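You operate a simulated robot arm through the tools that you are given. There is no shell and no other tool. Be economical: measure what you need, move in short steps, check, and stop when the job is done.

Carry out the task below with a simulated robot arm. There is one attempt and no reset: what you move stays moved.

TASK
Put the gold small bung from the top of the packing table on the lab bench top. Fetch the tiny measure from the press bench top and set it on the middle shelf of the green shelving. Put the carton labelled "plugs" from the counter on the overhaul bench top. Stack the small measure that says "heavy" from the top of the fitting table on top of the small measure labelled "medium". Take the drain pan from the top of the short table and leave it on the top of the green medium drum. Put the blue bearing from the top of the red light drum on the top of the yellow gear drum. Put the flush jar on the top of the white chain keg. Put one of the tubs from the filling bench top on the gear wheel. Do these in any order. Set down upright: tiny measure, carton, flush jar, tub.
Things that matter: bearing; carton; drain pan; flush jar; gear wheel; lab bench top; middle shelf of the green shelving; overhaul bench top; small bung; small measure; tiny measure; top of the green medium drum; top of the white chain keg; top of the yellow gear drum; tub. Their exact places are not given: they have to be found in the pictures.

It is judged by the outcome, as a careful person would: the job done as asked, and still so three seconds after it is handed in. It fails if anything else is knocked over, pushed out of place, dropped, spilled or broken.

THE ROBOT
A 7-joint arm with a two-finger parallel gripper on a trunk, on a base that drives. Base frame: it is fixed to the floor where the robot stands at the start and does not move with it; the origin is under the middle of the robot, x ahead of it, y to its left, z up; the surface under the hand at the start is at about z = 0.86. Units: m, rad, N and s.
With the tool pointing down near the work surface it reaches from about 0.28 to 0.72 m from the robot's upright axis, wherever it stands. Its first joint turns from -2.897 to 2.897 rad. Places, roughly: bearing [-2.25, -5.5, 1]; carton [0.75, 2.75, 1]; drain pan (20x15x11 cm) [-2, -2.6, 0.9]; flush jar (6x6x7 cm) [-2, 0.9, 0.9]; gear wheel (7x7x3 cm) [-2, 2, 0.9]; lab bench top [3.2, 2.7, 0.8]; middle shelf of the green shelving [-1.5, 2.7, 0.9]; overhaul bench top [0.9, 4.6, 0.8]; small bung [0.5, 0, 0.75]; small measure [-2, -1.25, 1]; tiny measure (13x9x17 cm) [0.5, 2.3, 0.9]; top of the green medium drum [-2.4, -4.9, 0.9]; top of the white chain keg (13x26 cm) [-3.86, -3.16, 0.86]; top of the yellow gear drum [-2.4, -6.1, 0.9]; tub [-2, 2, 1]. Payload 1.57 kg.
The tool frame sits at the grasp point between the pads (the TCP): z along the fingers, y along the line on which they close. The tips reach 0.03 m beyond it. Largest opening 0.08 m; finger width 0.017, thickness 0.012; the body of the gripper, 0.04 by 0.082 m, starts 0.08 m behind the TCP.
Orientation is that of the tool frame in the base frame, as a unit quaternion [x, y, z, w]. With the fingers straight down and closing along the base's y, the tool's x points along the base's -x, its y along +y and its z along -z.

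THE INTERFACE
- The arm moves only by the tool send_rows. Its argument "motion" is one flat list of numbers, 7 for each row, row after row: the shift along the tool's x, y, z in m, then the turn, a rotation vector about the tool's x, y, z in rad, then the gripper command, from -1 (shut) to 1 (fully open), values between in proportion. In form: [x, y, z, wx, wy, wz, jaw, x, y, z, wx, wy, wz, jaw, ...]. A call has 1 to 20 rows; each row is the pose to reach, as a shift and turn from the pose commanded when the call began, along the tool's axes at that moment. Rows are played at 5 a second. More than 0.05 m and 0.15 rad between two rows, or a gripper value outside its range, and nothing of the call is played. A pose out of reach is approached as far as the arm can. The call stops where the force on the tool passes 40 N (or 10 N more than at its start, if that is more) or the arm is blocked; 0.2 s more then pass. The fingers move at their own pace (about 0.072 m/s each) and stop on an object; they squeeze with about 22 N. The grip force told is the motor's: it shows also when the fingers shut on nothing. Time passes only in rows, and 0.2 s behind the last, so rows that repeat a pose let the fingers close. It gives the time, the measured TCP pose, the force on the tool (base axes), the opening and the grip force at its end, in the units of the frame above (readings bear some noise), with the torque about the TCP (base axes, N m) and any sound that the robot's microphone picked up, and new pictures: "pictures" is both (left out), scene, wrist or none.
- Cameras (640 x 400 px; columns grow to the right, rows downward): "scene" is now at [-0.0028, 0.1343, 1.3934]; the picture's right is [-0.05, -1.00, 0.00], its down [-0.58, 0.03, -0.81] and it looks along [0.81, -0.04, -0.58] (base axes); focal length 261 px, centre (320, 200). "wrist" rides on the gripper at [0.072, -0.007, -0.122] in the tool frame; the picture's right is [0.09, 1.00, 0.00], its down [-0.84, 0.08, -0.54] and it looks along [-0.54, 0.05, 0.84] (tool axes); focal length 238 px, centre (320, 200).
- move_column(by): slides the trunk up (or, below 0, down) by that many m; the arm and the scene camera ride with it, the base frame stays. It gives what a move gives, with no picture.
- steer(legs): drives the robot by 1 to 6 legs, each [ahead, left, turn to the left] in m, m and rad, along the robot's own axes; the way and the turn of a leg run together, so that a leg with both is an arc; at most 1.5 m and 3.142 rad a leg. The arm and the cameras ride along, it lands a little off, and it stops where it bumps. It gives what a move gives, and a new picture of the scene camera.
- pan_tilt(pan, tilt): turns the head with the scene camera to pan (to the left, within 1.501 rad either way) and tilt (down, from -0.506 to 1.204), counted from straight ahead of the robot. It gives what a move gives, and a new picture of the scene camera.
- locate(camera, pixels): for up to 12 pixels [column, row] of the newest picture of that camera ("zoom" is the newest enlarged one), the place [x, y, z] in the base frame of the surface seen there, good to about 0.002 m. The clock stands still meanwhile.
- close_up(camera, box): a new picture of the part [left, top, right, bottom] of that camera's present view, enlarged. The clock stands still meanwhile.
- hand_in(): hands the job in; it is judged then, once.

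Go step by step. Measure first, check grasps and placings, and put right what went wrong. The budget is 322 turns and 360 pictures, counting those below and the enlarged ones. Unless the task says otherwise, let go and move clear before handing in, and close with one line.

The tools are called after "Request:" by a JSON object that holds its "name" and its "arguments". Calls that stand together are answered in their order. send_rows: Moves the arm, as the interface text tells. Its arguments: {"type":"object","properties":{"motion":{"type":"array"},"pictures":{"type":"string","enum":["both","scene","wrist","none"]}},"required":["motion"]} The other tools are called the same way: move_column (by) slides the trunk up or down; steer (legs) drives the base; pan_tilt (pan, tilt) turns the head that bears the scene camera; locate (camera, pixels) gives the place of the surface under pixels of a picture; close_up (camera, box) takes an enlarged picture of a part of a camera's view; hand_in () hands the job in.

At the start:

```text
time_s: 0.0
eef_pos: [0.4244, -0.0139, 1.1152]
orientation: [0.0, 1.0, 0.0, 0.0]
wrist_force: [-0.8, 0.2, 0.4]
wrist_torque: [-0.02, 0.01, 0.02]
finger_gap: 0.08
finger_force: 0.0
trunk travel left (down, up): [-0.05, 0.065]
robot x, y, heading: [-0.0005, -0.0001, 0.002]
head pan, tilt: [-0.051, 0.623]
```

scene: 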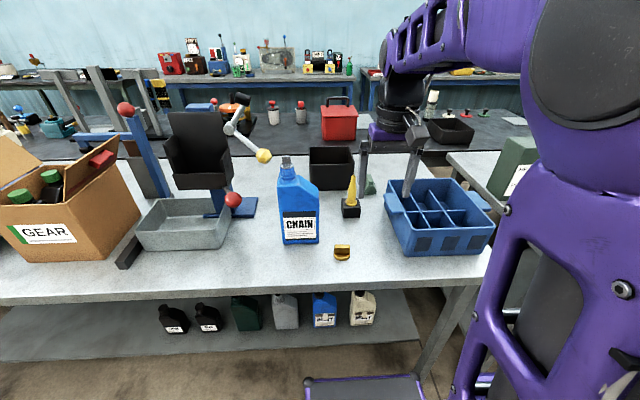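
wrist: 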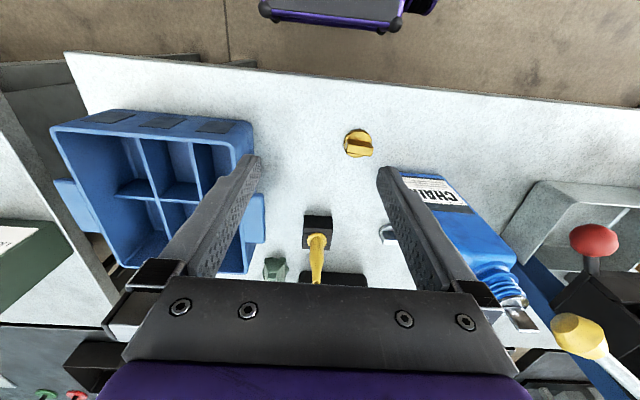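

The gold bung seems to be at scene pixel (342,252), wrist (358,143). I'll measure it and look closer.

Request:
{"name": "locate", "arguments": {"camera": "scene", "pixels": [[342, 248], [342, 258], [335, 252], [350, 252], [342, 270], [300, 270], [295, 170], [350, 210]]}}

Request:
{"name": "locate", "arguments": {"camera": "wrist", "pixels": [[358, 143], [345, 143], [372, 143], [358, 130], [358, 156], [358, 180]]}}

Request:
{"name": "close_up", "arguments": {"camera": "wrist", "box": [300, 100, 420, 180]}}

```text
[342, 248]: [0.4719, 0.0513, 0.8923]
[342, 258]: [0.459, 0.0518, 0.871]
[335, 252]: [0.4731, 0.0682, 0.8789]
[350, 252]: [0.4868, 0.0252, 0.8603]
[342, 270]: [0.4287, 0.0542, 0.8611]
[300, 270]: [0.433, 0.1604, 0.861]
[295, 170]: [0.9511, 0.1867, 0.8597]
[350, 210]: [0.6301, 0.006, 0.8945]
```

```text
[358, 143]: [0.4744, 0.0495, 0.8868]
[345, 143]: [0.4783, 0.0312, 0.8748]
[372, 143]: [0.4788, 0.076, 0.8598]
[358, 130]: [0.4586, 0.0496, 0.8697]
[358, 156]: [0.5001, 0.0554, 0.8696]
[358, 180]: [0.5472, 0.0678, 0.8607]
```

```text
5.00 times, centred on (360, 140) of wrist
```

zoom: 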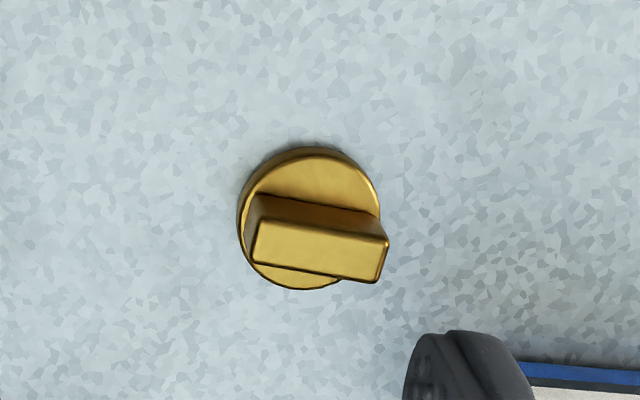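

The bung is a disc with a bar on top (zoom 310,220). I'll measure its edges in the zoom.

Request:
{"name": "locate", "arguments": {"camera": "zoom", "pixels": [[262, 240], [378, 258], [320, 250], [310, 175], [248, 190], [372, 195], [300, 283], [312, 150], [232, 215], [395, 215]]}}

Request:
{"name": "pan_tilt", "arguments": {"pan": 0.9, "tilt": 0.3}}

Request:
{"name": "pan_tilt", "arguments": {"pan": 1.5, "tilt": 0.3}}

Request:
{"name": "pan_tilt", "arguments": {"pan": -1.2, "tilt": 0.3}}

```text
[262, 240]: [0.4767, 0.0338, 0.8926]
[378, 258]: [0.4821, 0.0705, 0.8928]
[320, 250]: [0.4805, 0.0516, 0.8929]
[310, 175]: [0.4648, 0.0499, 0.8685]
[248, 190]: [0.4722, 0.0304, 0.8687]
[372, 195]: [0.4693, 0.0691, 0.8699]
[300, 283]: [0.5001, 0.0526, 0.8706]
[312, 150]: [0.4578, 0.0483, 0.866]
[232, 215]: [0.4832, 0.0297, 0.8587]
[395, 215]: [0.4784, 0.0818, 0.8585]
```

```text
time_s: 1.2
eef_pos: [0.4255, -0.015, 1.115]
orientation: [0.0, 1.0, 0.0, 0.0]
wrist_force: [-0.5, -0.3, 0.5]
wrist_torque: [0.01, 0.0, -0.03]
finger_gap: 0.08
finger_force: 0.0
trunk travel left (down, up): [-0.05, 0.065]
robot x, y, heading: [0.0009, 0.0007, -0.007]
head pan, tilt: [0.901, 0.3]
```

scene: 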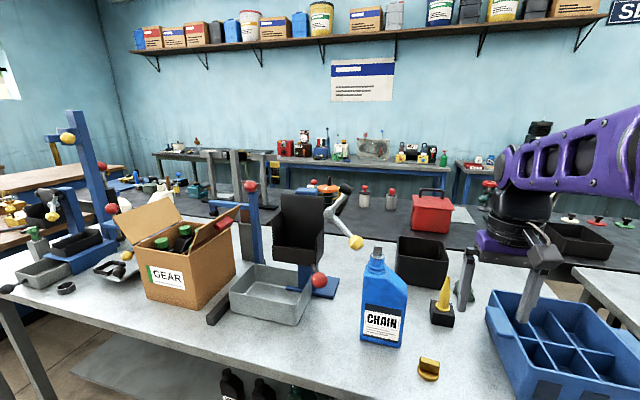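

```text
time_s: 2.2
eef_pos: [0.4247, -0.0147, 1.1157]
orientation: [0.001, 1.0, 0.0, -0.001]
wrist_force: [0.5, -0.2, 0.9]
wrist_torque: [-0.02, 0.02, -0.04]
finger_gap: 0.0799
finger_force: 0.1
trunk travel left (down, up): [-0.05, 0.065]
robot x, y, heading: [0.0014, -0.0024, -0.0]
head pan, tilt: [1.499, 0.3]
```

scene: 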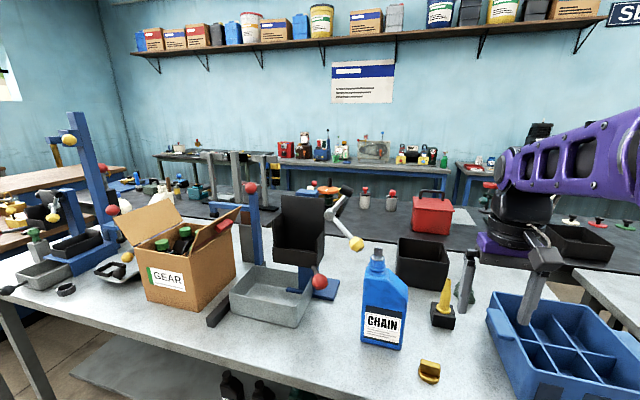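

```text
time_s: 4.6
eef_pos: [0.4246, -0.014, 1.116]
orientation: [0.0, 1.0, 0.0, -0.001]
wrist_force: [0.0, -0.6, -0.5]
wrist_torque: [-0.03, 0.0, -0.01]
finger_gap: 0.0798
finger_force: 0.0
trunk travel left (down, up): [-0.05, 0.065]
robot x, y, heading: [-0.0044, 0.0009, 0.002]
head pan, tilt: [-1.201, 0.3]
```

scene: 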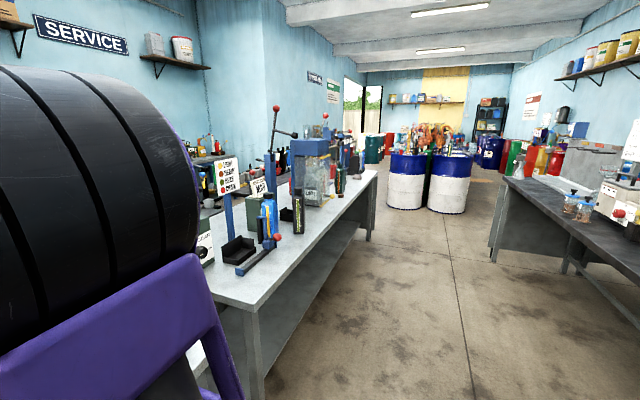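

The bung is centred near (0.4795, 0.052), its bar top at z=0.893 and its disc top at 0.87. Before descending I'll check the clearance to the CHAIN bottle.

Request:
{"name": "pan_tilt", "arguments": {"pan": 0.0, "tilt": 0.62}}

Request:
{"name": "locate", "arguments": {"camera": "scene", "pixels": [[330, 240], [320, 240], [310, 180], [312, 210], [335, 240], [300, 160]]}}

```text
time_s: 6.0
eef_pos: [0.4258, -0.0146, 1.1165]
orientation: [0.0, 1.0, 0.0, -0.001]
wrist_force: [0.5, -0.9, -0.3]
wrist_torque: [0.01, -0.03, -0.05]
finger_gap: 0.0799
finger_force: 0.2
trunk travel left (down, up): [-0.05, 0.065]
robot x, y, heading: [0.0004, 0.0021, 0.001]
head pan, tilt: [0.0, 0.62]
```

scene: 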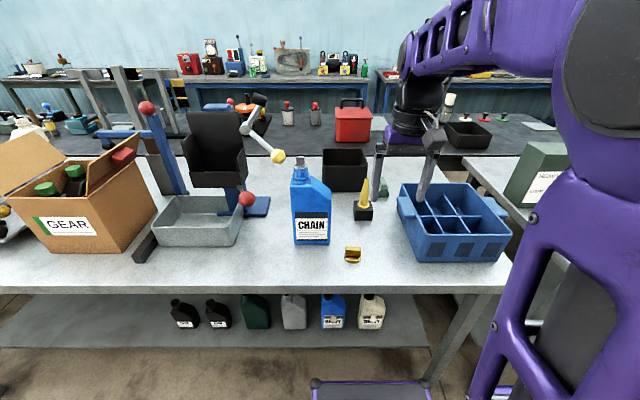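

```text
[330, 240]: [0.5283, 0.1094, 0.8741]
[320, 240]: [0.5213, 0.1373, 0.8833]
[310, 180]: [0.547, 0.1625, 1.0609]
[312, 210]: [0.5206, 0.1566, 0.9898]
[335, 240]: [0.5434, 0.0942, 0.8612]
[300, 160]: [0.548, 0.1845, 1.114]
```

The bottle starts at x≈0.52, so closing along y is clear of it. I'll move above the bung and go down part way with the jaws at 0.062.

Request:
{"name": "send_rows", "arguments": {"motion": [-0.03, 0.03, 0.02, 0, 0, 0.07, 0.55, -0.055, 0.066, 0.05, 0, 0, 0.146, 0.55, -0.055, 0.066, 0.1, 0, 0, 0.146, 0.55, -0.055, 0.066, 0.15, 0, 0, 0.146, 0.55, -0.055, 0.066, 0.18, 0, 0, 0.146, 0.55, -0.055, 0.066, 0.18, 0, 0, 0.146, 0.55], "pictures": "wrist"}}

```text
refused: row 2 steps farther than a row can; nothing moved
```

Request:
{"name": "send_rows", "arguments": {"motion": [-0.025, 0.03, 0.01, 0, 0, 0.07, 0.55, -0.05, 0.06, 0.035, 0, 0, 0.14, 0.55, -0.055, 0.066, 0.08, 0, 0, 0.146, 0.55, -0.055, 0.066, 0.125, 0, 0, 0.146, 0.55, -0.055, 0.066, 0.165, 0, 0, 0.146, 0.55, -0.055, 0.066, 0.18, 0, 0, 0.146, 0.55, -0.055, 0.066, 0.18, 0, 0, 0.146, 0.55], "pictures": "wrist"}}

```text
time_s: 7.6
eef_pos: [0.4802, 0.0522, 0.9375]
orientation: [0.074, 0.997, 0.0, 0.001]
wrist_force: [-0.4, 0.6, 0.0]
wrist_torque: [-0.03, 0.01, 0.03]
finger_gap: 0.0618
finger_force: 0.0
trunk travel left (down, up): [-0.05, 0.065]
robot x, y, heading: [-0.0001, 0.0009, -0.001]
head pan, tilt: [0.0, 0.62]
```

wrist: 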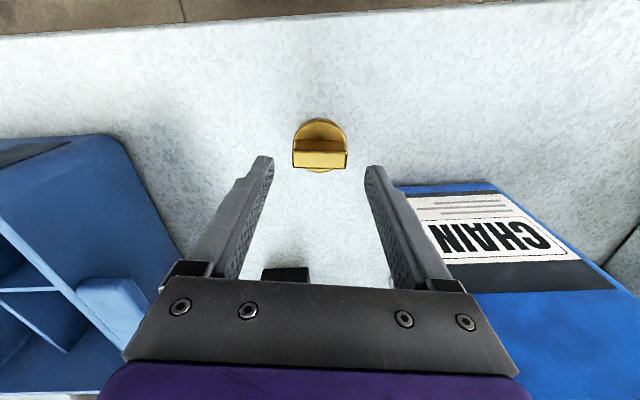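

The tool is aligned and the bar lies between the fingers. I'll go down 0.04 and close.

Request:
{"name": "send_rows", "arguments": {"motion": [0, 0, 0.02, 0, 0, 0, 0.55, 0, 0, 0.04, 0, 0, 0, 0.55, 0, 0, 0.04, 0, 0, 0, 0.55, 0, 0, 0.04, 0, 0, 0, -1, 0, 0, 0.04, 0, 0, 0, -1, 0, 0, 0.04, 0, 0, 0, -1, 0, 0, 0.04, 0, 0, 0, -1], "pictures": "wrist"}}

```text
time_s: 9.2
eef_pos: [0.4808, 0.0521, 0.8979]
orientation: [0.073, 0.997, 0.0, 0.0]
wrist_force: [0.3, 0.4, 0.2]
wrist_torque: [0.02, 0.02, 0.0]
finger_gap: 0.0447
finger_force: 22.3
trunk travel left (down, up): [-0.05, 0.065]
robot x, y, heading: [-0.0017, 0.0008, 0.004]
head pan, tilt: [0.0, 0.62]
```

wrist: 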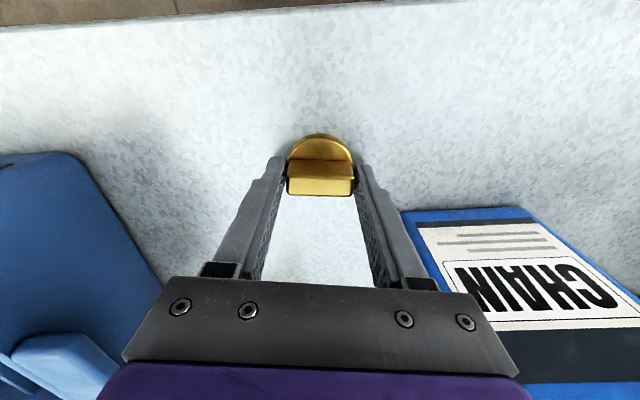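

It grips the disc (gap 0.0447), but the tips overlap its rim by only about 2 mm. I'll reopen slightly, go 5 mm lower and regrip, then lift.

Request:
{"name": "send_rows", "arguments": {"motion": [0, 0, 0, 0, 0, 0, 0.4, 0, 0, 0.005, 0, 0, 0, 0.4, 0, 0, 0.005, 0, 0, 0, 0.4, 0, 0, 0.005, 0, 0, 0, -1, 0, 0, 0.005, 0, 0, 0, -1, 0, 0, 0.005, 0, 0, 0, -1, 0, 0, -0.03, 0, 0, 0, -1, 0, 0, -0.07, 0, 0, 0, -1, 0, 0, -0.11, 0, 0, 0, -1, 0, 0, -0.16, 0, 0, 0, -1], "pictures": "wrist"}}

```text
time_s: 11.4
eef_pos: [0.4783, 0.0534, 1.0544]
orientation: [0.073, 0.997, 0.0, 0.0]
wrist_force: [-0.2, 0.4, -0.8]
wrist_torque: [-0.01, 0.02, -0.04]
finger_gap: 0.0448
finger_force: 21.9
trunk travel left (down, up): [-0.05, 0.065]
robot x, y, heading: [0.0019, -0.002, 0.001]
head pan, tilt: [0.0, 0.62]
```

wrist: 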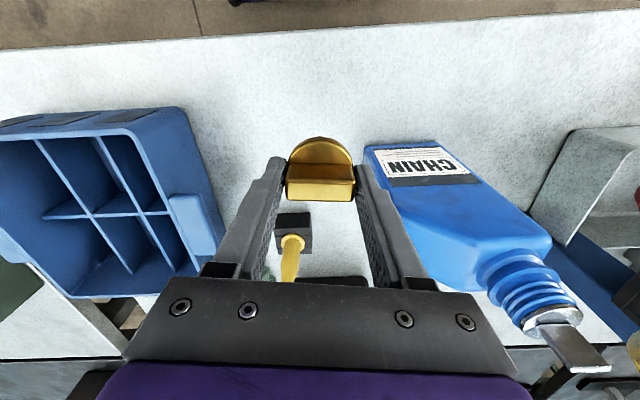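

The bung is lifted. I'll raise and pull in the arm for travel, then survey the surroundings.

Request:
{"name": "send_rows", "arguments": {"motion": [0.03, 0, -0.03, 0, 0, 0, -1, 0.06, -0.01, -0.06, 0, 0, 0, -1, 0.09, -0.02, -0.09, 0, 0, 0, -1, 0.1, -0.02, -0.1, 0, 0, 0, -1], "pictures": "none"}}

Request:
{"name": "pan_tilt", "arguments": {"pan": 1.0, "tilt": 0.3}}

Request:
{"name": "locate", "arguments": {"camera": "scene", "pixels": [[320, 390], [320, 200], [100, 370], [50, 180], [600, 350], [250, 165]]}}

```text
time_s: 12.4
eef_pos: [0.3787, 0.0471, 1.1486]
orientation: [0.074, 0.997, -0.002, -0.013]
wrist_force: [0.1, -0.5, -0.6]
wrist_torque: [0.02, -0.02, 0.04]
finger_gap: 0.0448
finger_force: 22.0
trunk travel left (down, up): [-0.05, 0.065]
robot x, y, heading: [0.001, 0.0008, -0.003]
head pan, tilt: [0.0, 0.62]
```

```text
time_s: 13.7
eef_pos: [0.3765, 0.0472, 1.1538]
orientation: [0.073, 0.997, -0.001, -0.004]
wrist_force: [0.7, 1.2, -1.1]
wrist_torque: [0.02, 0.05, 0.01]
finger_gap: 0.0448
finger_force: 22.5
trunk travel left (down, up): [-0.05, 0.065]
robot x, y, heading: [-0.0005, 0.0029, -0.001]
head pan, tilt: [1.0, 0.3]
```

scene: 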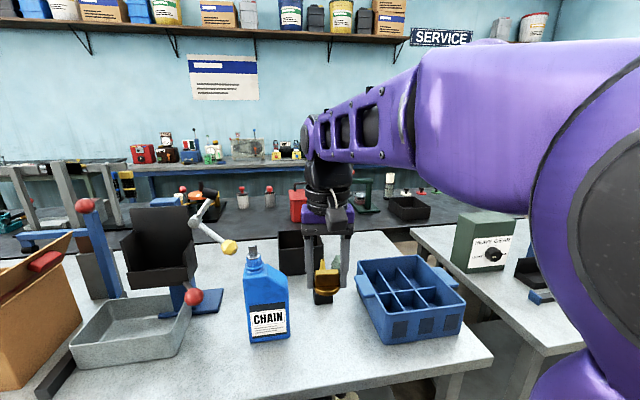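

```text
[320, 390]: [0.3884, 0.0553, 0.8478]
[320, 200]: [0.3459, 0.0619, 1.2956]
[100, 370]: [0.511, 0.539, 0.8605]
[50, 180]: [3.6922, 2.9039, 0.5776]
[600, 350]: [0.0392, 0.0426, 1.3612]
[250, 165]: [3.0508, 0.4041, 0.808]
```

The reported pan of 1.0 doesn't fit the view, which looks nearly straight ahead. I'll command it again to see whether it lags or is blocked.

Request:
{"name": "pan_tilt", "arguments": {"pan": 0.5, "tilt": 0.4}}

Request:
{"name": "pan_tilt", "arguments": {"pan": 1.4, "tilt": 0.4}}

```text
time_s: 14.6
eef_pos: [0.3768, 0.0482, 1.1536]
orientation: [0.073, 0.997, 0.0, -0.003]
wrist_force: [-0.2, -0.4, -0.3]
wrist_torque: [0.0, 0.01, 0.02]
finger_gap: 0.0445
finger_force: 21.8
trunk travel left (down, up): [-0.05, 0.065]
robot x, y, heading: [0.0038, -0.0015, -0.001]
head pan, tilt: [0.499, 0.4]
```

scene: 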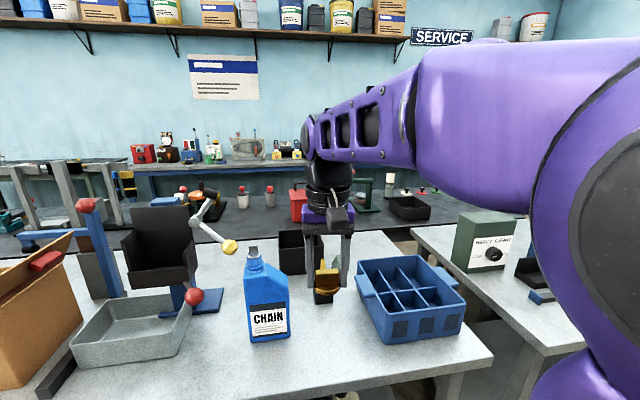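

```text
time_s: 15.8
eef_pos: [0.3768, 0.0477, 1.1532]
orientation: [0.074, 0.997, -0.001, -0.004]
wrist_force: [0.3, -0.1, -0.5]
wrist_torque: [-0.03, 0.0, 0.0]
finger_gap: 0.0448
finger_force: 21.9
trunk travel left (down, up): [-0.05, 0.065]
robot x, y, heading: [0.0004, -0.0012, -0.0]
head pan, tilt: [1.4, 0.4]
```

scene: 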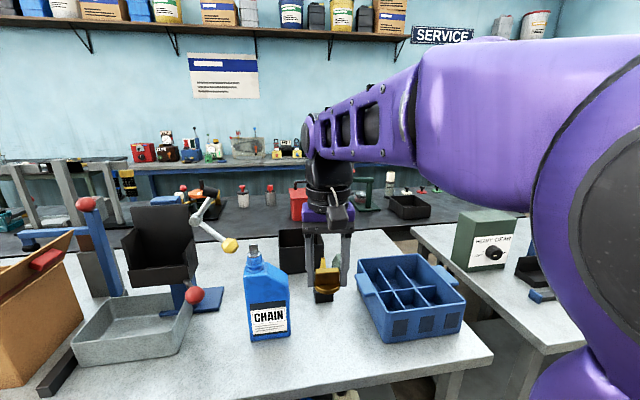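

The view stays fixed for left pans, so the head may be jamming against the arm. I'll try small moves to understand it.

Request:
{"name": "pan_tilt", "arguments": {"pan": -0.3, "tilt": 0.5}}

Request:
{"name": "pan_tilt", "arguments": {"pan": 0.3, "tilt": 0.5}}

```text
time_s: 17.6
eef_pos: [0.3755, 0.0481, 1.1564]
orientation: [0.072, 0.997, -0.001, 0.001]
wrist_force: [0.0, 0.2, -0.5]
wrist_torque: [0.0, -0.03, -0.02]
finger_gap: 0.0447
finger_force: 22.0
trunk travel left (down, up): [-0.05, 0.065]
robot x, y, heading: [-0.0018, -0.0026, -0.004]
head pan, tilt: [-0.3, 0.499]
```

scene: 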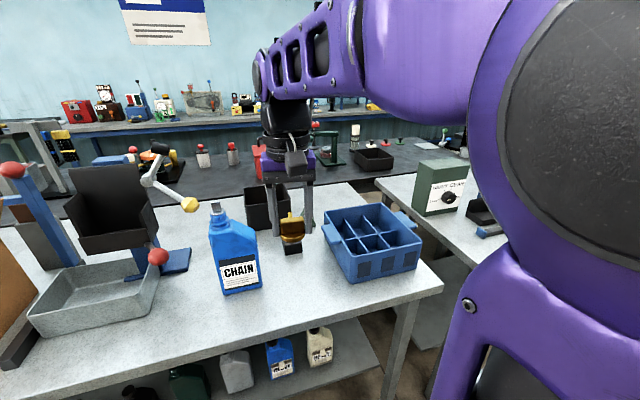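

```text
time_s: 18.6
eef_pos: [0.3779, 0.0457, 1.1529]
orientation: [0.073, 0.997, 0.0, -0.003]
wrist_force: [0.4, 0.5, -1.0]
wrist_torque: [0.0, 0.02, -0.01]
finger_gap: 0.0448
finger_force: 21.7
trunk travel left (down, up): [-0.05, 0.065]
robot x, y, heading: [-0.0003, 0.0005, -0.0]
head pan, tilt: [0.3, 0.499]
```

scene: 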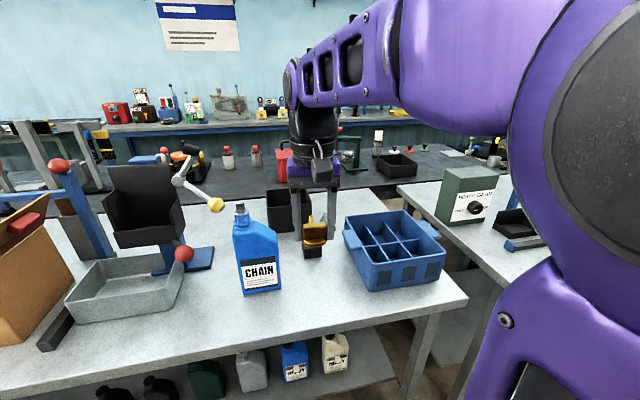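

Left pan really is limited, so I'll look around by turning the base. First I'll back away from the table, then turn left.

Request:
{"name": "steer", "arguments": {"legs": [[-0.35, 0, 0]]}}

Request:
{"name": "pan_tilt", "arguments": {"pan": 0.0, "tilt": 0.25}}

Request:
{"name": "steer", "arguments": {"legs": [[0, 0, 0.9]]}}

Request:
{"name": "steer", "arguments": {"legs": [[0, 0, 1.0]]}}

Request:
{"name": "steer", "arguments": {"legs": [[0, 0, 1.2]]}}

Request:
{"name": "steer", "arguments": {"legs": [[0, 0, 1.2]]}}

```text
time_s: 20.8
eef_pos: [0.0322, 0.0472, 1.1535]
orientation: [0.071, 0.997, 0.0, -0.004]
wrist_force: [-0.6, 0.6, -1.2]
wrist_torque: [0.01, 0.02, -0.02]
finger_gap: 0.045
finger_force: 21.9
trunk travel left (down, up): [-0.05, 0.065]
robot x, y, heading: [-0.3472, -0.0021, 0.004]
head pan, tilt: [0.3, 0.499]
```

scene: 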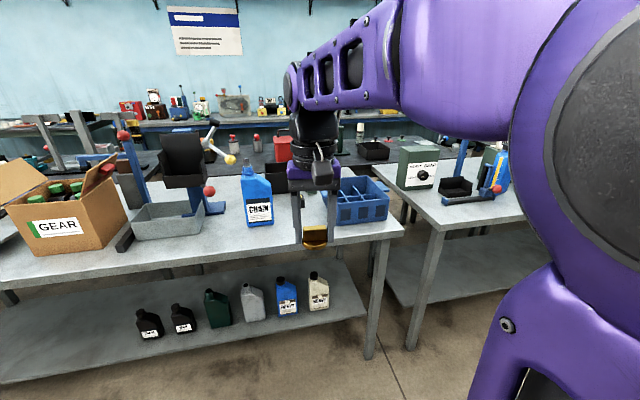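

```text
time_s: 21.6
eef_pos: [0.0318, 0.0479, 1.1512]
orientation: [0.071, 0.997, -0.002, -0.008]
wrist_force: [-0.2, -0.4, -1.3]
wrist_torque: [-0.01, -0.01, -0.02]
finger_gap: 0.0449
finger_force: 21.6
trunk travel left (down, up): [-0.05, 0.065]
robot x, y, heading: [-0.3471, -0.0047, 0.001]
head pan, tilt: [0.0, 0.25]
```

scene: 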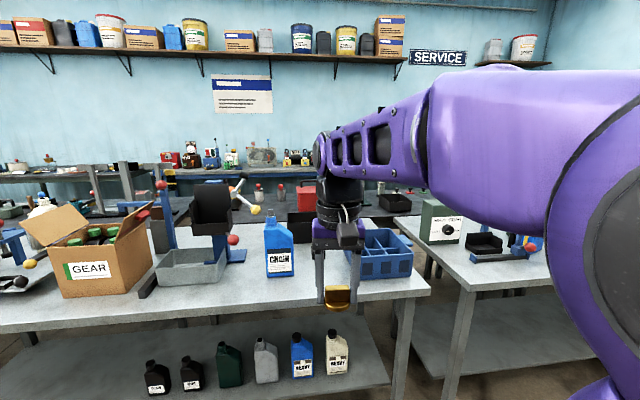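

```text
time_s: 24.4
eef_pos: [-0.1457, 0.3228, 1.1505]
orientation: [-0.365, 0.931, -0.005, -0.006]
wrist_force: [0.0, -1.1, -2.0]
wrist_torque: [0.01, -0.01, -0.02]
finger_gap: 0.0449
finger_force: 21.9
trunk travel left (down, up): [-0.05, 0.065]
robot x, y, heading: [-0.3466, -0.0014, 0.892]
head pan, tilt: [0.0, 0.25]
```

scene: 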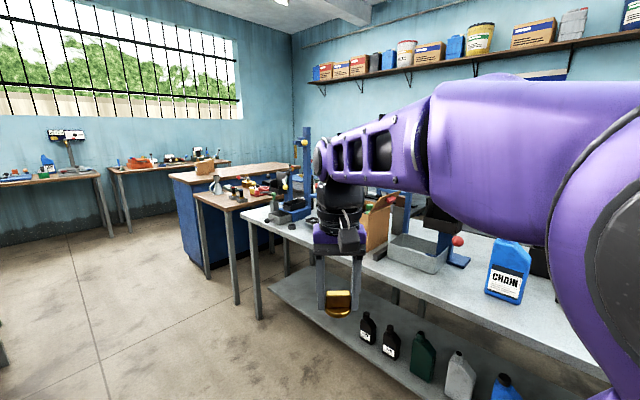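

```text
time_s: 27.3
eef_pos: [-0.5041, 0.3453, 1.1484]
orientation: [0.761, -0.649, 0.01, 0.004]
wrist_force: [-0.4, 0.0, -1.3]
wrist_torque: [-0.02, 0.01, -0.01]
finger_gap: 0.0449
finger_force: 22.0
trunk travel left (down, up): [-0.05, 0.065]
robot x, y, heading: [-0.349, -0.0008, 1.878]
head pan, tilt: [0.0, 0.25]
```

scene: 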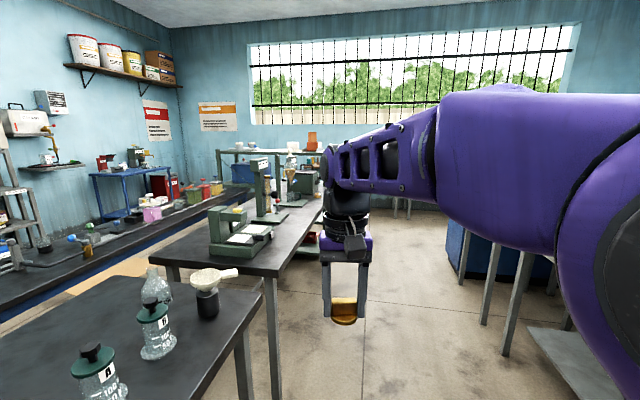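

```text
time_s: 30.8
eef_pos: [-0.7265, -0.0214, 1.1478]
orientation: [0.994, -0.106, 0.011, -0.003]
wrist_force: [-0.5, -0.2, -1.1]
wrist_torque: [0.0, -0.01, 0.02]
finger_gap: 0.0447
finger_force: 22.3
trunk travel left (down, up): [-0.05, 0.065]
robot x, y, heading: [-0.3439, -0.0017, 3.076]
head pan, tilt: [0.0, 0.25]
```

scene: 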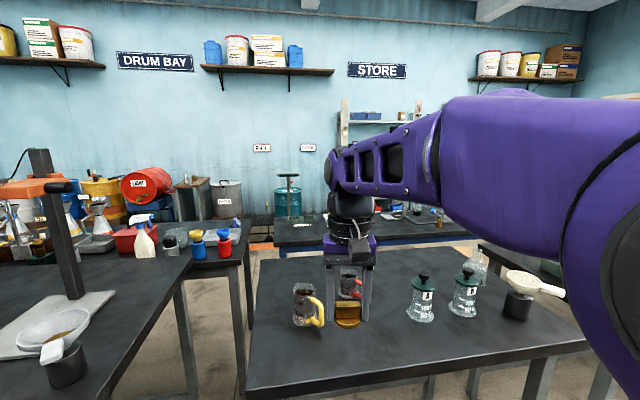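

```text
time_s: 34.3
eef_pos: [-0.4652, -0.3636, 1.1462]
orientation: [0.882, 0.471, 0.01, -0.009]
wrist_force: [-0.7, 0.2, -1.1]
wrist_torque: [-0.01, 0.02, 0.01]
finger_gap: 0.0446
finger_force: 22.3
trunk travel left (down, up): [-0.05, 0.065]
robot x, y, heading: [-0.3477, -0.0032, -2.017]
head pan, tilt: [0.0, 0.25]
```

scene: 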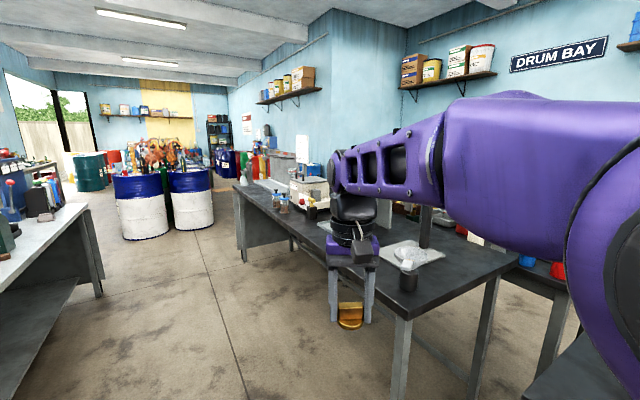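

I now have a rough map: the aisle runs along y, with the counter and press bench ahead-left and the overhaul bench by the window. I'll face +y to check the aisle before driving.

Request:
{"name": "steer", "arguments": {"legs": [[0, 0, -2.7]]}}

Request:
{"name": "locate", "arguments": {"camera": "scene", "pixels": [[320, 390], [250, 390], [400, 390], [450, 300], [200, 280], [300, 250], [350, 230], [400, 210], [480, 260], [150, 350], [250, 280], [500, 330]]}}

```text
time_s: 41.2
eef_pos: [-0.3958, 0.3781, 1.1459]
orientation: [-0.657, 0.754, -0.011, -0.009]
wrist_force: [0.5, -0.2, -0.8]
wrist_torque: [0.02, -0.04, 0.03]
finger_gap: 0.0447
finger_force: 21.8
trunk travel left (down, up): [-0.05, 0.065]
robot x, y, heading: [-0.3442, -0.0015, 1.581]
head pan, tilt: [0.0, 0.25]
```

scene: 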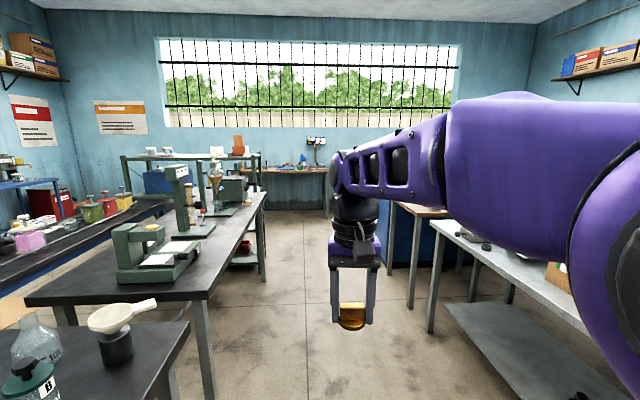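

```text
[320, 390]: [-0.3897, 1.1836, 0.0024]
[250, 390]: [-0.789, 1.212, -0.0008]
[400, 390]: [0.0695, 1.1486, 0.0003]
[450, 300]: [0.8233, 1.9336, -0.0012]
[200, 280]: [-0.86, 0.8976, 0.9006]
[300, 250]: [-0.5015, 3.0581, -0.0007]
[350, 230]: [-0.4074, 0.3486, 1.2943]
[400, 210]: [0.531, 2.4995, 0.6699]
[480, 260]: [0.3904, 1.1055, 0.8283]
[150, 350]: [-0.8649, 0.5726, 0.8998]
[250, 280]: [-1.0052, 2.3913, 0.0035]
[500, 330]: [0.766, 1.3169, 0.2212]
```

The aisle is clear from x≈-0.85 to 0.35. I'll drive along it to y≈2.2 and look.

Request:
{"name": "steer", "arguments": {"legs": [[1.5, -0.1, 0], [0.9, 0, 0]]}}

Request:
{"name": "steer", "arguments": {"legs": [[0, 0, -0.8]]}}

Request:
{"name": "locate", "arguments": {"camera": "scene", "pixels": [[50, 180], [150, 200], [250, 200], [300, 200], [200, 300], [300, 300], [100, 300], [450, 300], [400, 250], [270, 160], [330, 170], [500, 350]]}}

```text
refused: leg 1 is longer than a leg can be; nothing moved
```

```text
time_s: 43.7
eef_pos: [-0.1156, 0.3061, 1.1456]
orientation: [-0.322, 0.947, -0.009, -0.012]
wrist_force: [0.2, -0.2, -0.4]
wrist_torque: [-0.03, 0.0, 0.0]
finger_gap: 0.0447
finger_force: 21.9
trunk travel left (down, up): [-0.05, 0.065]
robot x, y, heading: [-0.3446, -0.0052, 0.8]
head pan, tilt: [0.0, 0.25]
```

scene: 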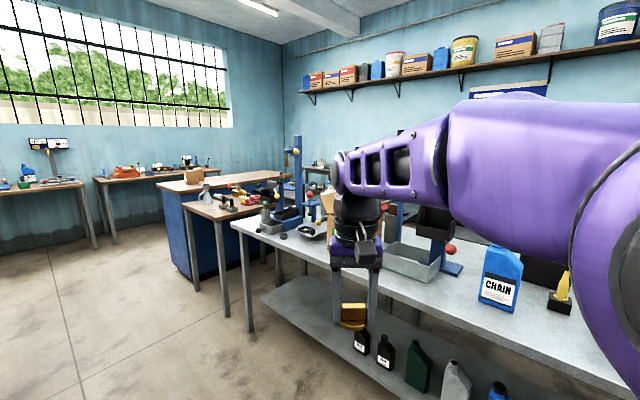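

```text
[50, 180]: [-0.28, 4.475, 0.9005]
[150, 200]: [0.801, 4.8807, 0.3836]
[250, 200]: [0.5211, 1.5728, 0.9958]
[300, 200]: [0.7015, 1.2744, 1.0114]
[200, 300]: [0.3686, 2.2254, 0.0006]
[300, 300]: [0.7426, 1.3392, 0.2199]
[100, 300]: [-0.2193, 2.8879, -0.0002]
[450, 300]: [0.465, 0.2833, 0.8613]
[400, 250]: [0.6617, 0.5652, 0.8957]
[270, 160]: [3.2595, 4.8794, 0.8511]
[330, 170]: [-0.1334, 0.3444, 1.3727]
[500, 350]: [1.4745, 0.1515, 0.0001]
```

The leg was too long, so only the turn was played. I'll turn back to +y and drive in legs under 1.5 m.

Request:
{"name": "steer", "arguments": {"legs": [[0, 0, 0.77], [1.4, -0.1, 0], [1.1, 0, 0]]}}

```text
time_s: 58.1
eef_pos: [-0.3164, 2.8917, 1.1464]
orientation: [-0.656, 0.754, -0.013, -0.008]
wrist_force: [-0.2, 0.2, -0.4]
wrist_torque: [0.0, 0.02, -0.01]
finger_gap: 0.0442
finger_force: 21.4
trunk travel left (down, up): [-0.05, 0.065]
robot x, y, heading: [-0.2645, 2.5124, 1.583]
head pan, tilt: [0.0, 0.25]
```

scene: 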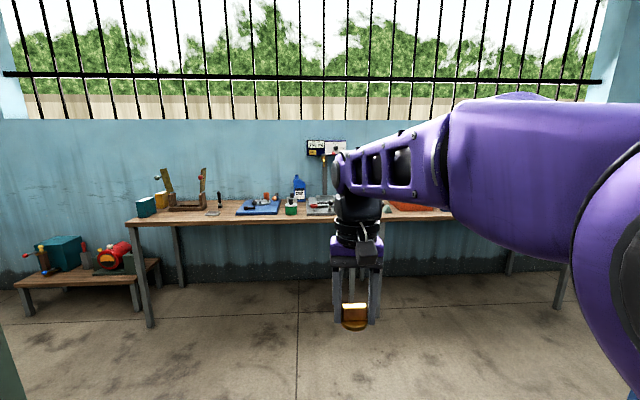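

Overhaul-side benches lie ahead. I'll advance to y≈3.5 and turn right to look along +x.

Request:
{"name": "steer", "arguments": {"legs": [[0.9, 0, 0], [0, 0, -1.0]]}}

Request:
{"name": "steer", "arguments": {"legs": [[0, 0, -0.6]]}}

Request:
{"name": "locate", "arguments": {"camera": "scene", "pixels": [[50, 250], [150, 250], [250, 250], [300, 250], [200, 350], [300, 350], [100, 220], [450, 300], [400, 250], [200, 200], [250, 200], [500, 350]]}}

```text
time_s: 65.4
eef_pos: [0.0004, 3.6747, 1.1456]
orientation: [-0.229, 0.973, -0.007, -0.012]
wrist_force: [-0.1, -0.9, -0.4]
wrist_torque: [0.0, 0.04, -0.01]
finger_gap: 0.0443
finger_force: 22.0
trunk travel left (down, up): [-0.05, 0.065]
robot x, y, heading: [-0.2817, 3.4211, 0.607]
head pan, tilt: [0.0, 0.25]
```

scene: 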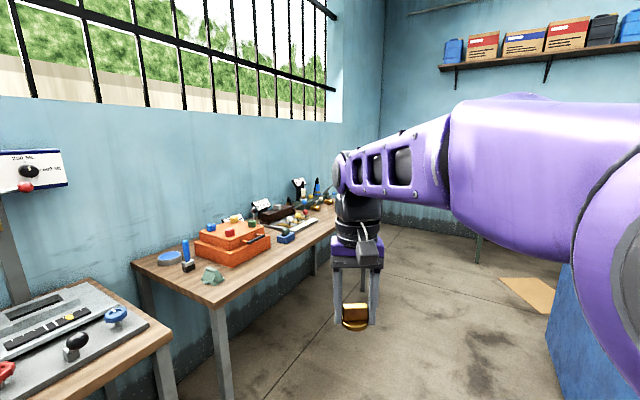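

```text
time_s: 67.6
eef_pos: [0.0949, 3.4642, 1.1463]
orientation: [0.077, 0.997, -0.003, -0.015]
wrist_force: [0.3, -0.2, -0.7]
wrist_torque: [0.02, 0.03, -0.02]
finger_gap: 0.0446
finger_force: 22.0
trunk travel left (down, up): [-0.05, 0.065]
robot x, y, heading: [-0.2816, 3.4216, -0.001]
head pan, tilt: [0.0, 0.25]
```

scene: 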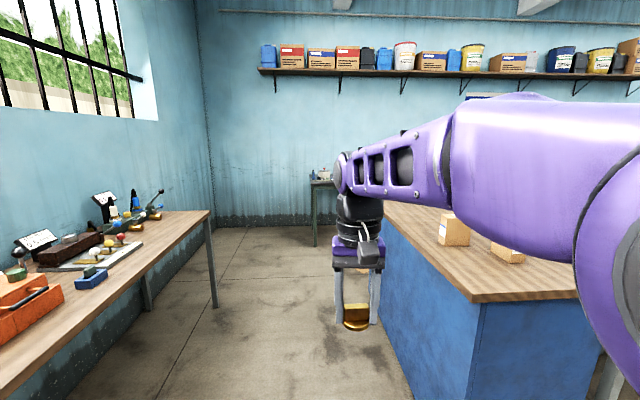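

```text
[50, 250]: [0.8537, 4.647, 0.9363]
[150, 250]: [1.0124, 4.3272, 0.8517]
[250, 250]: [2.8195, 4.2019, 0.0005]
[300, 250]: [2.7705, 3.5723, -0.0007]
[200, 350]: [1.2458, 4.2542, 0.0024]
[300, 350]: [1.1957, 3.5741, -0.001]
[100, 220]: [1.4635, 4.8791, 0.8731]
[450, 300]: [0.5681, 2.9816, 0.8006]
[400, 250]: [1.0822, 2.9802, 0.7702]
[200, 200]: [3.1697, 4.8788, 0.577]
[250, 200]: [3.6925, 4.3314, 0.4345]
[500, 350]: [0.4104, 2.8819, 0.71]
```

The corridor is clear between the counter (y<3) and the overhaul bench (y>4.25). I'll drive on toward the lab bench.

Request:
{"name": "steer", "arguments": {"legs": [[1.4, 0.2, 0], [0.5, 0, 0]]}}

Request:
{"name": "steer", "arguments": {"legs": [[0, 0, -0.6]]}}

Request:
{"name": "locate", "arguments": {"camera": "scene", "pixels": [[50, 250], [150, 250], [250, 250], [300, 250], [200, 350], [300, 350], [100, 220], [420, 330], [400, 250], [200, 200], [250, 200], [300, 190]]}}

```text
time_s: 77.1
eef_pos: [1.9743, 3.6794, 1.1441]
orientation: [0.073, 0.997, -0.004, -0.015]
wrist_force: [0.0, 0.0, -1.1]
wrist_torque: [-0.03, 0.02, -0.01]
finger_gap: 0.044
finger_force: 22.2
trunk travel left (down, up): [-0.05, 0.065]
robot x, y, heading: [1.5962, 3.6295, 0.0]
head pan, tilt: [0.0, 0.25]
```

scene: 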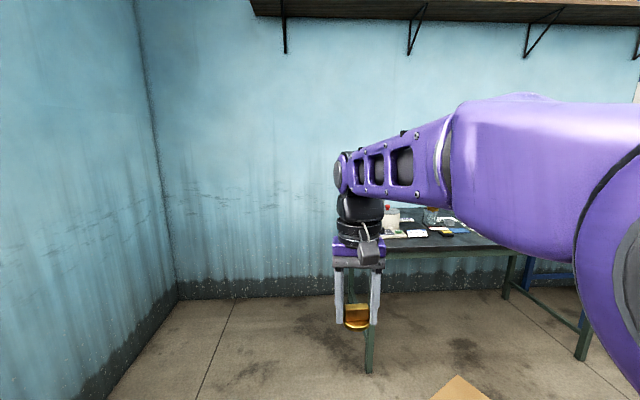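

```text
time_s: 79.1
eef_pos: [1.9391, 3.4622, 1.1435]
orientation: [0.358, 0.933, 0.001, -0.016]
wrist_force: [-0.1, 0.4, -1.3]
wrist_torque: [-0.01, -0.01, -0.01]
finger_gap: 0.0441
finger_force: 22.3
trunk travel left (down, up): [-0.05, 0.065]
robot x, y, heading: [1.5964, 3.6322, -0.585]
head pan, tilt: [0.0, 0.25]
```

scene: 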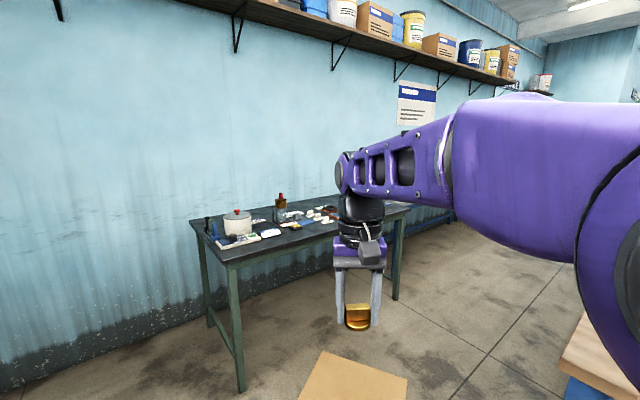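

```text
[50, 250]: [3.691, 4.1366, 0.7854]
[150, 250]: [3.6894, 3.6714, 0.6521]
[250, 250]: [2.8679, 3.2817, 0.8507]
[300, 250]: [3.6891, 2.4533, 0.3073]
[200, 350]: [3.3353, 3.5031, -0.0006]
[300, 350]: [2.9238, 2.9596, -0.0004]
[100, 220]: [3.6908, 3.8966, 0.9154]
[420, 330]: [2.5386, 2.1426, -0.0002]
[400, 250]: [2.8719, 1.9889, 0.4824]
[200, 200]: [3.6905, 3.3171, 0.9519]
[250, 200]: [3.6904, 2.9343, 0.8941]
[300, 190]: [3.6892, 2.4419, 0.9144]
```

The lab bench is ahead: z≈0.85, front edge near x=2.85, y from 2.0 to 3.3. I'll check for a free spot and for the cardboard on the floor.

Request:
{"name": "close_up", "arguments": {"camera": "scene", "box": [180, 180, 420, 330]}}

Request:
{"name": "locate", "arguments": {"camera": "scene", "pixels": [[325, 355], [400, 380], [350, 390], [305, 395], [225, 262], [275, 245], [320, 232], [290, 240], [262, 237], [405, 212], [240, 390]]}}

```text
2.67 times, centred on (300, 255) of scene
```

zoom: 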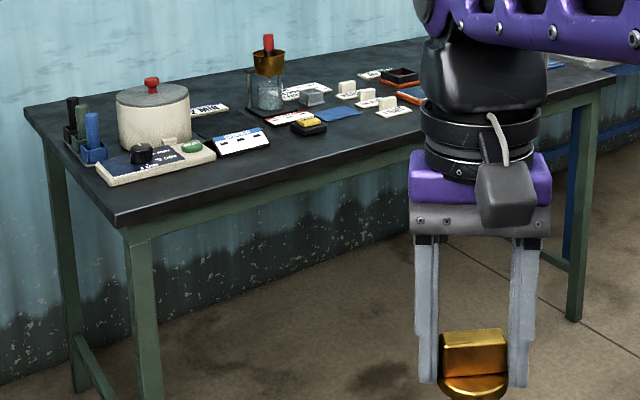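

```text
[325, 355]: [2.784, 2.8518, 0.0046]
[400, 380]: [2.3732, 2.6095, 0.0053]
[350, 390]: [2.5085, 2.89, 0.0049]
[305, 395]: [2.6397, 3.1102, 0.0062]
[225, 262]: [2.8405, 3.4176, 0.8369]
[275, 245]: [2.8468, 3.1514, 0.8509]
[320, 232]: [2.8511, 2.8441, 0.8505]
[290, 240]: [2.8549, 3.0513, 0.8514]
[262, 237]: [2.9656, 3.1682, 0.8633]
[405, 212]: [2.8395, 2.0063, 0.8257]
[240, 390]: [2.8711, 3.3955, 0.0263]
```

There's a free front strip near the bench corner, about (2.90, 3.2). The floor cardboard lies around (2.4–2.8, 2.6–3.1), so I'll stand at (2.4, 3.6) to keep off it.

Request:
{"name": "steer", "arguments": {"legs": [[0, 0, 0.585], [0.8, -0.03, 0], [0, 0, -0.68]]}}

Request:
{"name": "pan_tilt", "arguments": {"pan": -0.15, "tilt": 0.75}}

Request:
{"name": "send_rows", "arguments": {"motion": [0, 0, 0, 0, 0, 0, -1], "pictures": "wrist"}}

```text
time_s: 86.9
eef_pos: [2.7158, 3.419, 1.1439]
orientation: [0.392, 0.92, 0.003, -0.016]
wrist_force: [0.1, -0.4, -0.1]
wrist_torque: [0.0, 0.01, -0.01]
finger_gap: 0.0442
finger_force: 21.7
trunk travel left (down, up): [-0.05, 0.065]
robot x, y, heading: [2.3853, 3.613, -0.658]
head pan, tilt: [0.0, 0.25]
```

scene: 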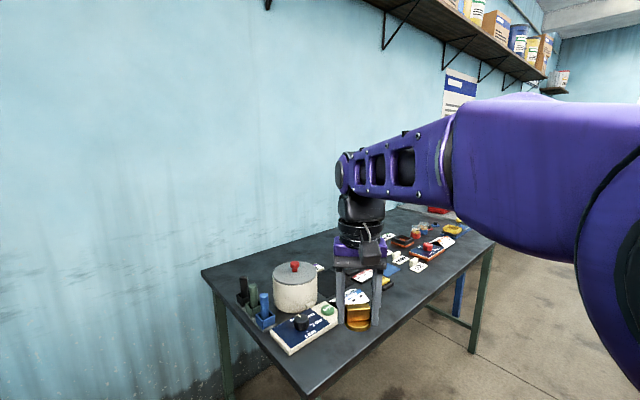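

```text
time_s: 87.9
eef_pos: [2.7151, 3.4178, 1.1442]
orientation: [0.392, 0.92, 0.001, -0.016]
wrist_force: [0.2, 0.3, -0.3]
wrist_torque: [0.01, -0.03, -0.01]
finger_gap: 0.0445
finger_force: 22.1
trunk travel left (down, up): [-0.05, 0.065]
robot x, y, heading: [2.3878, 3.6153, -0.662]
head pan, tilt: [-0.15, 0.75]
```

scene: 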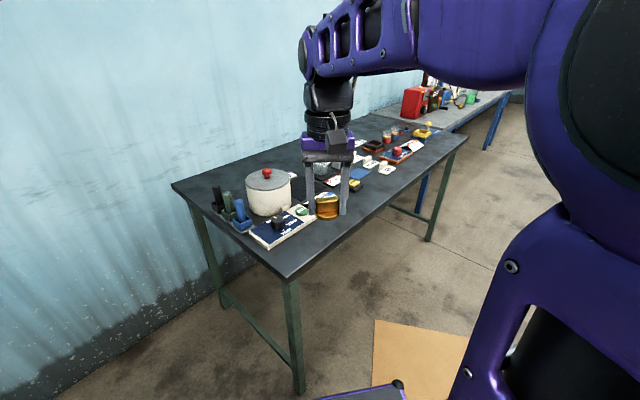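

```text
time_s: 88.3
eef_pos: [2.7159, 3.4188, 1.1441]
orientation: [0.392, 0.92, 0.001, -0.017]
wrist_force: [0.4, -0.8, -0.7]
wrist_torque: [0.01, 0.02, -0.01]
finger_gap: 0.0442
finger_force: 21.7
trunk travel left (down, up): [-0.05, 0.065]
robot x, y, heading: [2.3881, 3.6126, -0.66]
head pan, tilt: [-0.15, 0.75]
```

wrist: 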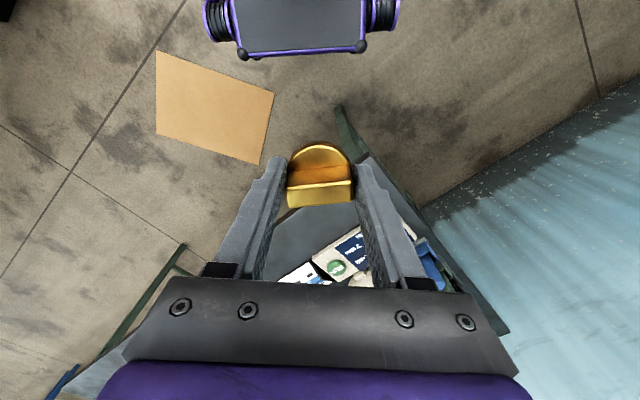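

I'll locate candidate free spots on the front strip.

Request:
{"name": "locate", "arguments": {"camera": "scene", "pixels": [[285, 255], [305, 243], [320, 232], [340, 222], [290, 235], [268, 247], [316, 215], [355, 210], [375, 195], [285, 275]]}}

```text
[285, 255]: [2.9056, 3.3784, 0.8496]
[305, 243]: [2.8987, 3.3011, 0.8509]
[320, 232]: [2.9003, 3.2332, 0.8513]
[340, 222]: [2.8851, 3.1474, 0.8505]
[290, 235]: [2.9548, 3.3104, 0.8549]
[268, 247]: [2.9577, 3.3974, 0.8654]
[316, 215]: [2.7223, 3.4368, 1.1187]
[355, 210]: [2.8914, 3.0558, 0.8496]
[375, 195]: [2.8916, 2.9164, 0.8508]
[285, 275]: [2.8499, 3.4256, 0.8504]
```

I'll set it down at (2.895, 3.24). First I'll move across and most of the way down, then check.

Request:
{"name": "send_rows", "arguments": {"motion": [-0.045, 0, 0, 0, 0, 0, -1, -0.09, 0, 0, 0, 0, 0, -1, -0.135, 0, 0, 0, 0, 0, -1, -0.18, 0.002, 0, 0, 0, 0, -1, -0.225, 0.003, 0, 0, 0, 0, -1, -0.2545, 0.005, 0.03, 0, 0, 0, -1, -0.2545, 0.005, 0.07, 0, 0, 0, -1, -0.2545, 0.005, 0.12, 0, 0, 0, -1, -0.2545, 0.005, 0.16, 0, 0, 0, -1, -0.2545, 0.005, 0.2, 0, 0, 0, -1, -0.2545, 0.005, 0.2, 0, 0, 0, -1], "pictures": "both"}}

```text
time_s: 90.7
eef_pos: [2.8922, 3.2405, 0.9366]
orientation: [0.392, 0.92, 0.002, -0.016]
wrist_force: [0.2, -0.8, -1.7]
wrist_torque: [0.01, 0.0, 0.01]
finger_gap: 0.044
finger_force: 21.4
trunk travel left (down, up): [-0.05, 0.065]
robot x, y, heading: [2.3829, 3.6137, -0.663]
head pan, tilt: [-0.15, 0.75]
```

scene: 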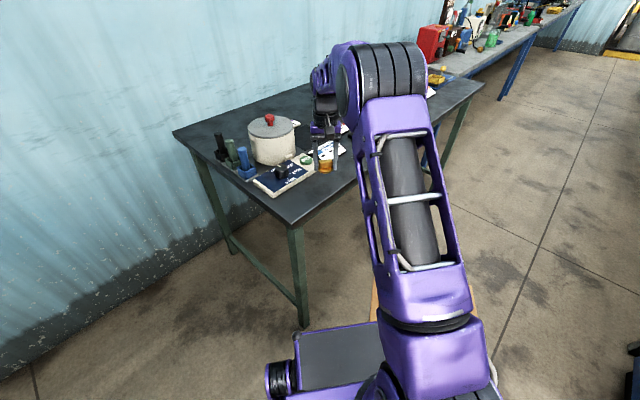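
wrist: 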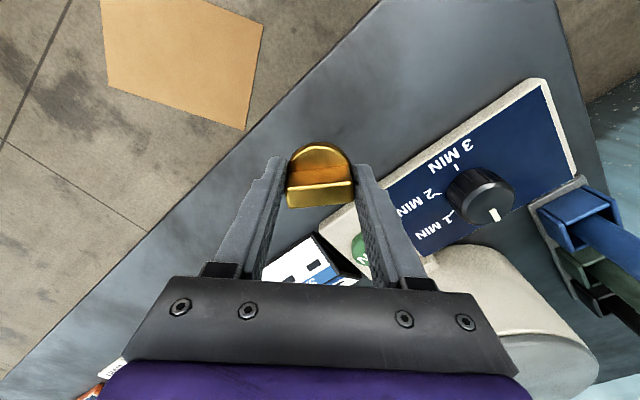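

The bung hovers over the free strip. I'll level out a slight tilt, shift 1 cm away from the pad and lower until contact.

Request:
{"name": "send_rows", "arguments": {"motion": [0.004, -0.007, 0.02, -0.0125, -0.0294, 0, -1, 0.004, -0.007, 0.04, -0.0125, -0.0294, 0, -1, 0.004, -0.007, 0.049, -0.0125, -0.0294, 0, -1, 0.004, -0.007, 0.052, -0.0125, -0.0294, 0, -1, 0.004, -0.007, 0.052, -0.0125, -0.0294, 0, -1], "pictures": "wrist"}}

```text
time_s: 91.9
eef_pos: [2.8809, 3.2402, 0.8848]
orientation: [0.392, 0.92, 0.001, 0.0]
wrist_force: [-0.3, 0.7, -1.9]
wrist_torque: [0.0, 0.0, -0.02]
finger_gap: 0.0438
finger_force: 22.8
trunk travel left (down, up): [-0.05, 0.065]
robot x, y, heading: [2.3867, 3.613, -0.661]
head pan, tilt: [-0.15, 0.75]
```

wrist: 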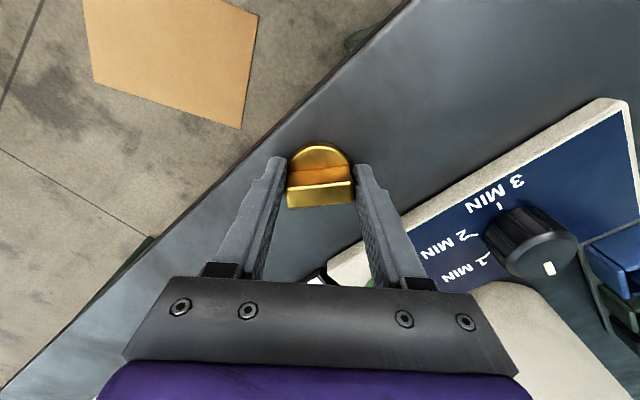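

The bung is just above the top. I'll lower 2 mm more, open a little and lift away.

Request:
{"name": "send_rows", "arguments": {"motion": [0, 0, 0.002, 0, 0, 0, -1, 0, 0, 0.003, 0, 0, 0, -1, 0, 0, 0.003, 0, 0, 0, 0.5, 0, 0, 0.003, 0, 0, 0, 0.5, 0, 0, 0.003, 0, 0, 0, 0.5, 0, 0, -0.03, 0, 0, 0, 0.5, 0, 0, -0.07, 0, 0, 0, 0.5, 0, 0, -0.12, 0, 0, 0, 0.5, 0, 0, -0.17, 0, 0, 0, 0.5, 0, 0, -0.22, 0, 0, 0, 0.5], "pictures": "wrist"}}

```text
time_s: 94.1
eef_pos: [2.8804, 3.2403, 1.1041]
orientation: [0.392, 0.92, 0.002, 0.0]
wrist_force: [0.9, 0.2, -0.5]
wrist_torque: [0.01, 0.04, 0.0]
finger_gap: 0.0599
finger_force: 0.0
trunk travel left (down, up): [-0.05, 0.065]
robot x, y, heading: [2.3857, 3.6133, -0.657]
head pan, tilt: [-0.15, 0.75]
```

wrist: 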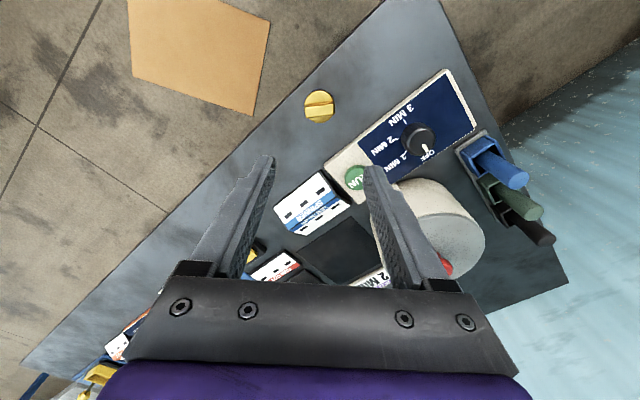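

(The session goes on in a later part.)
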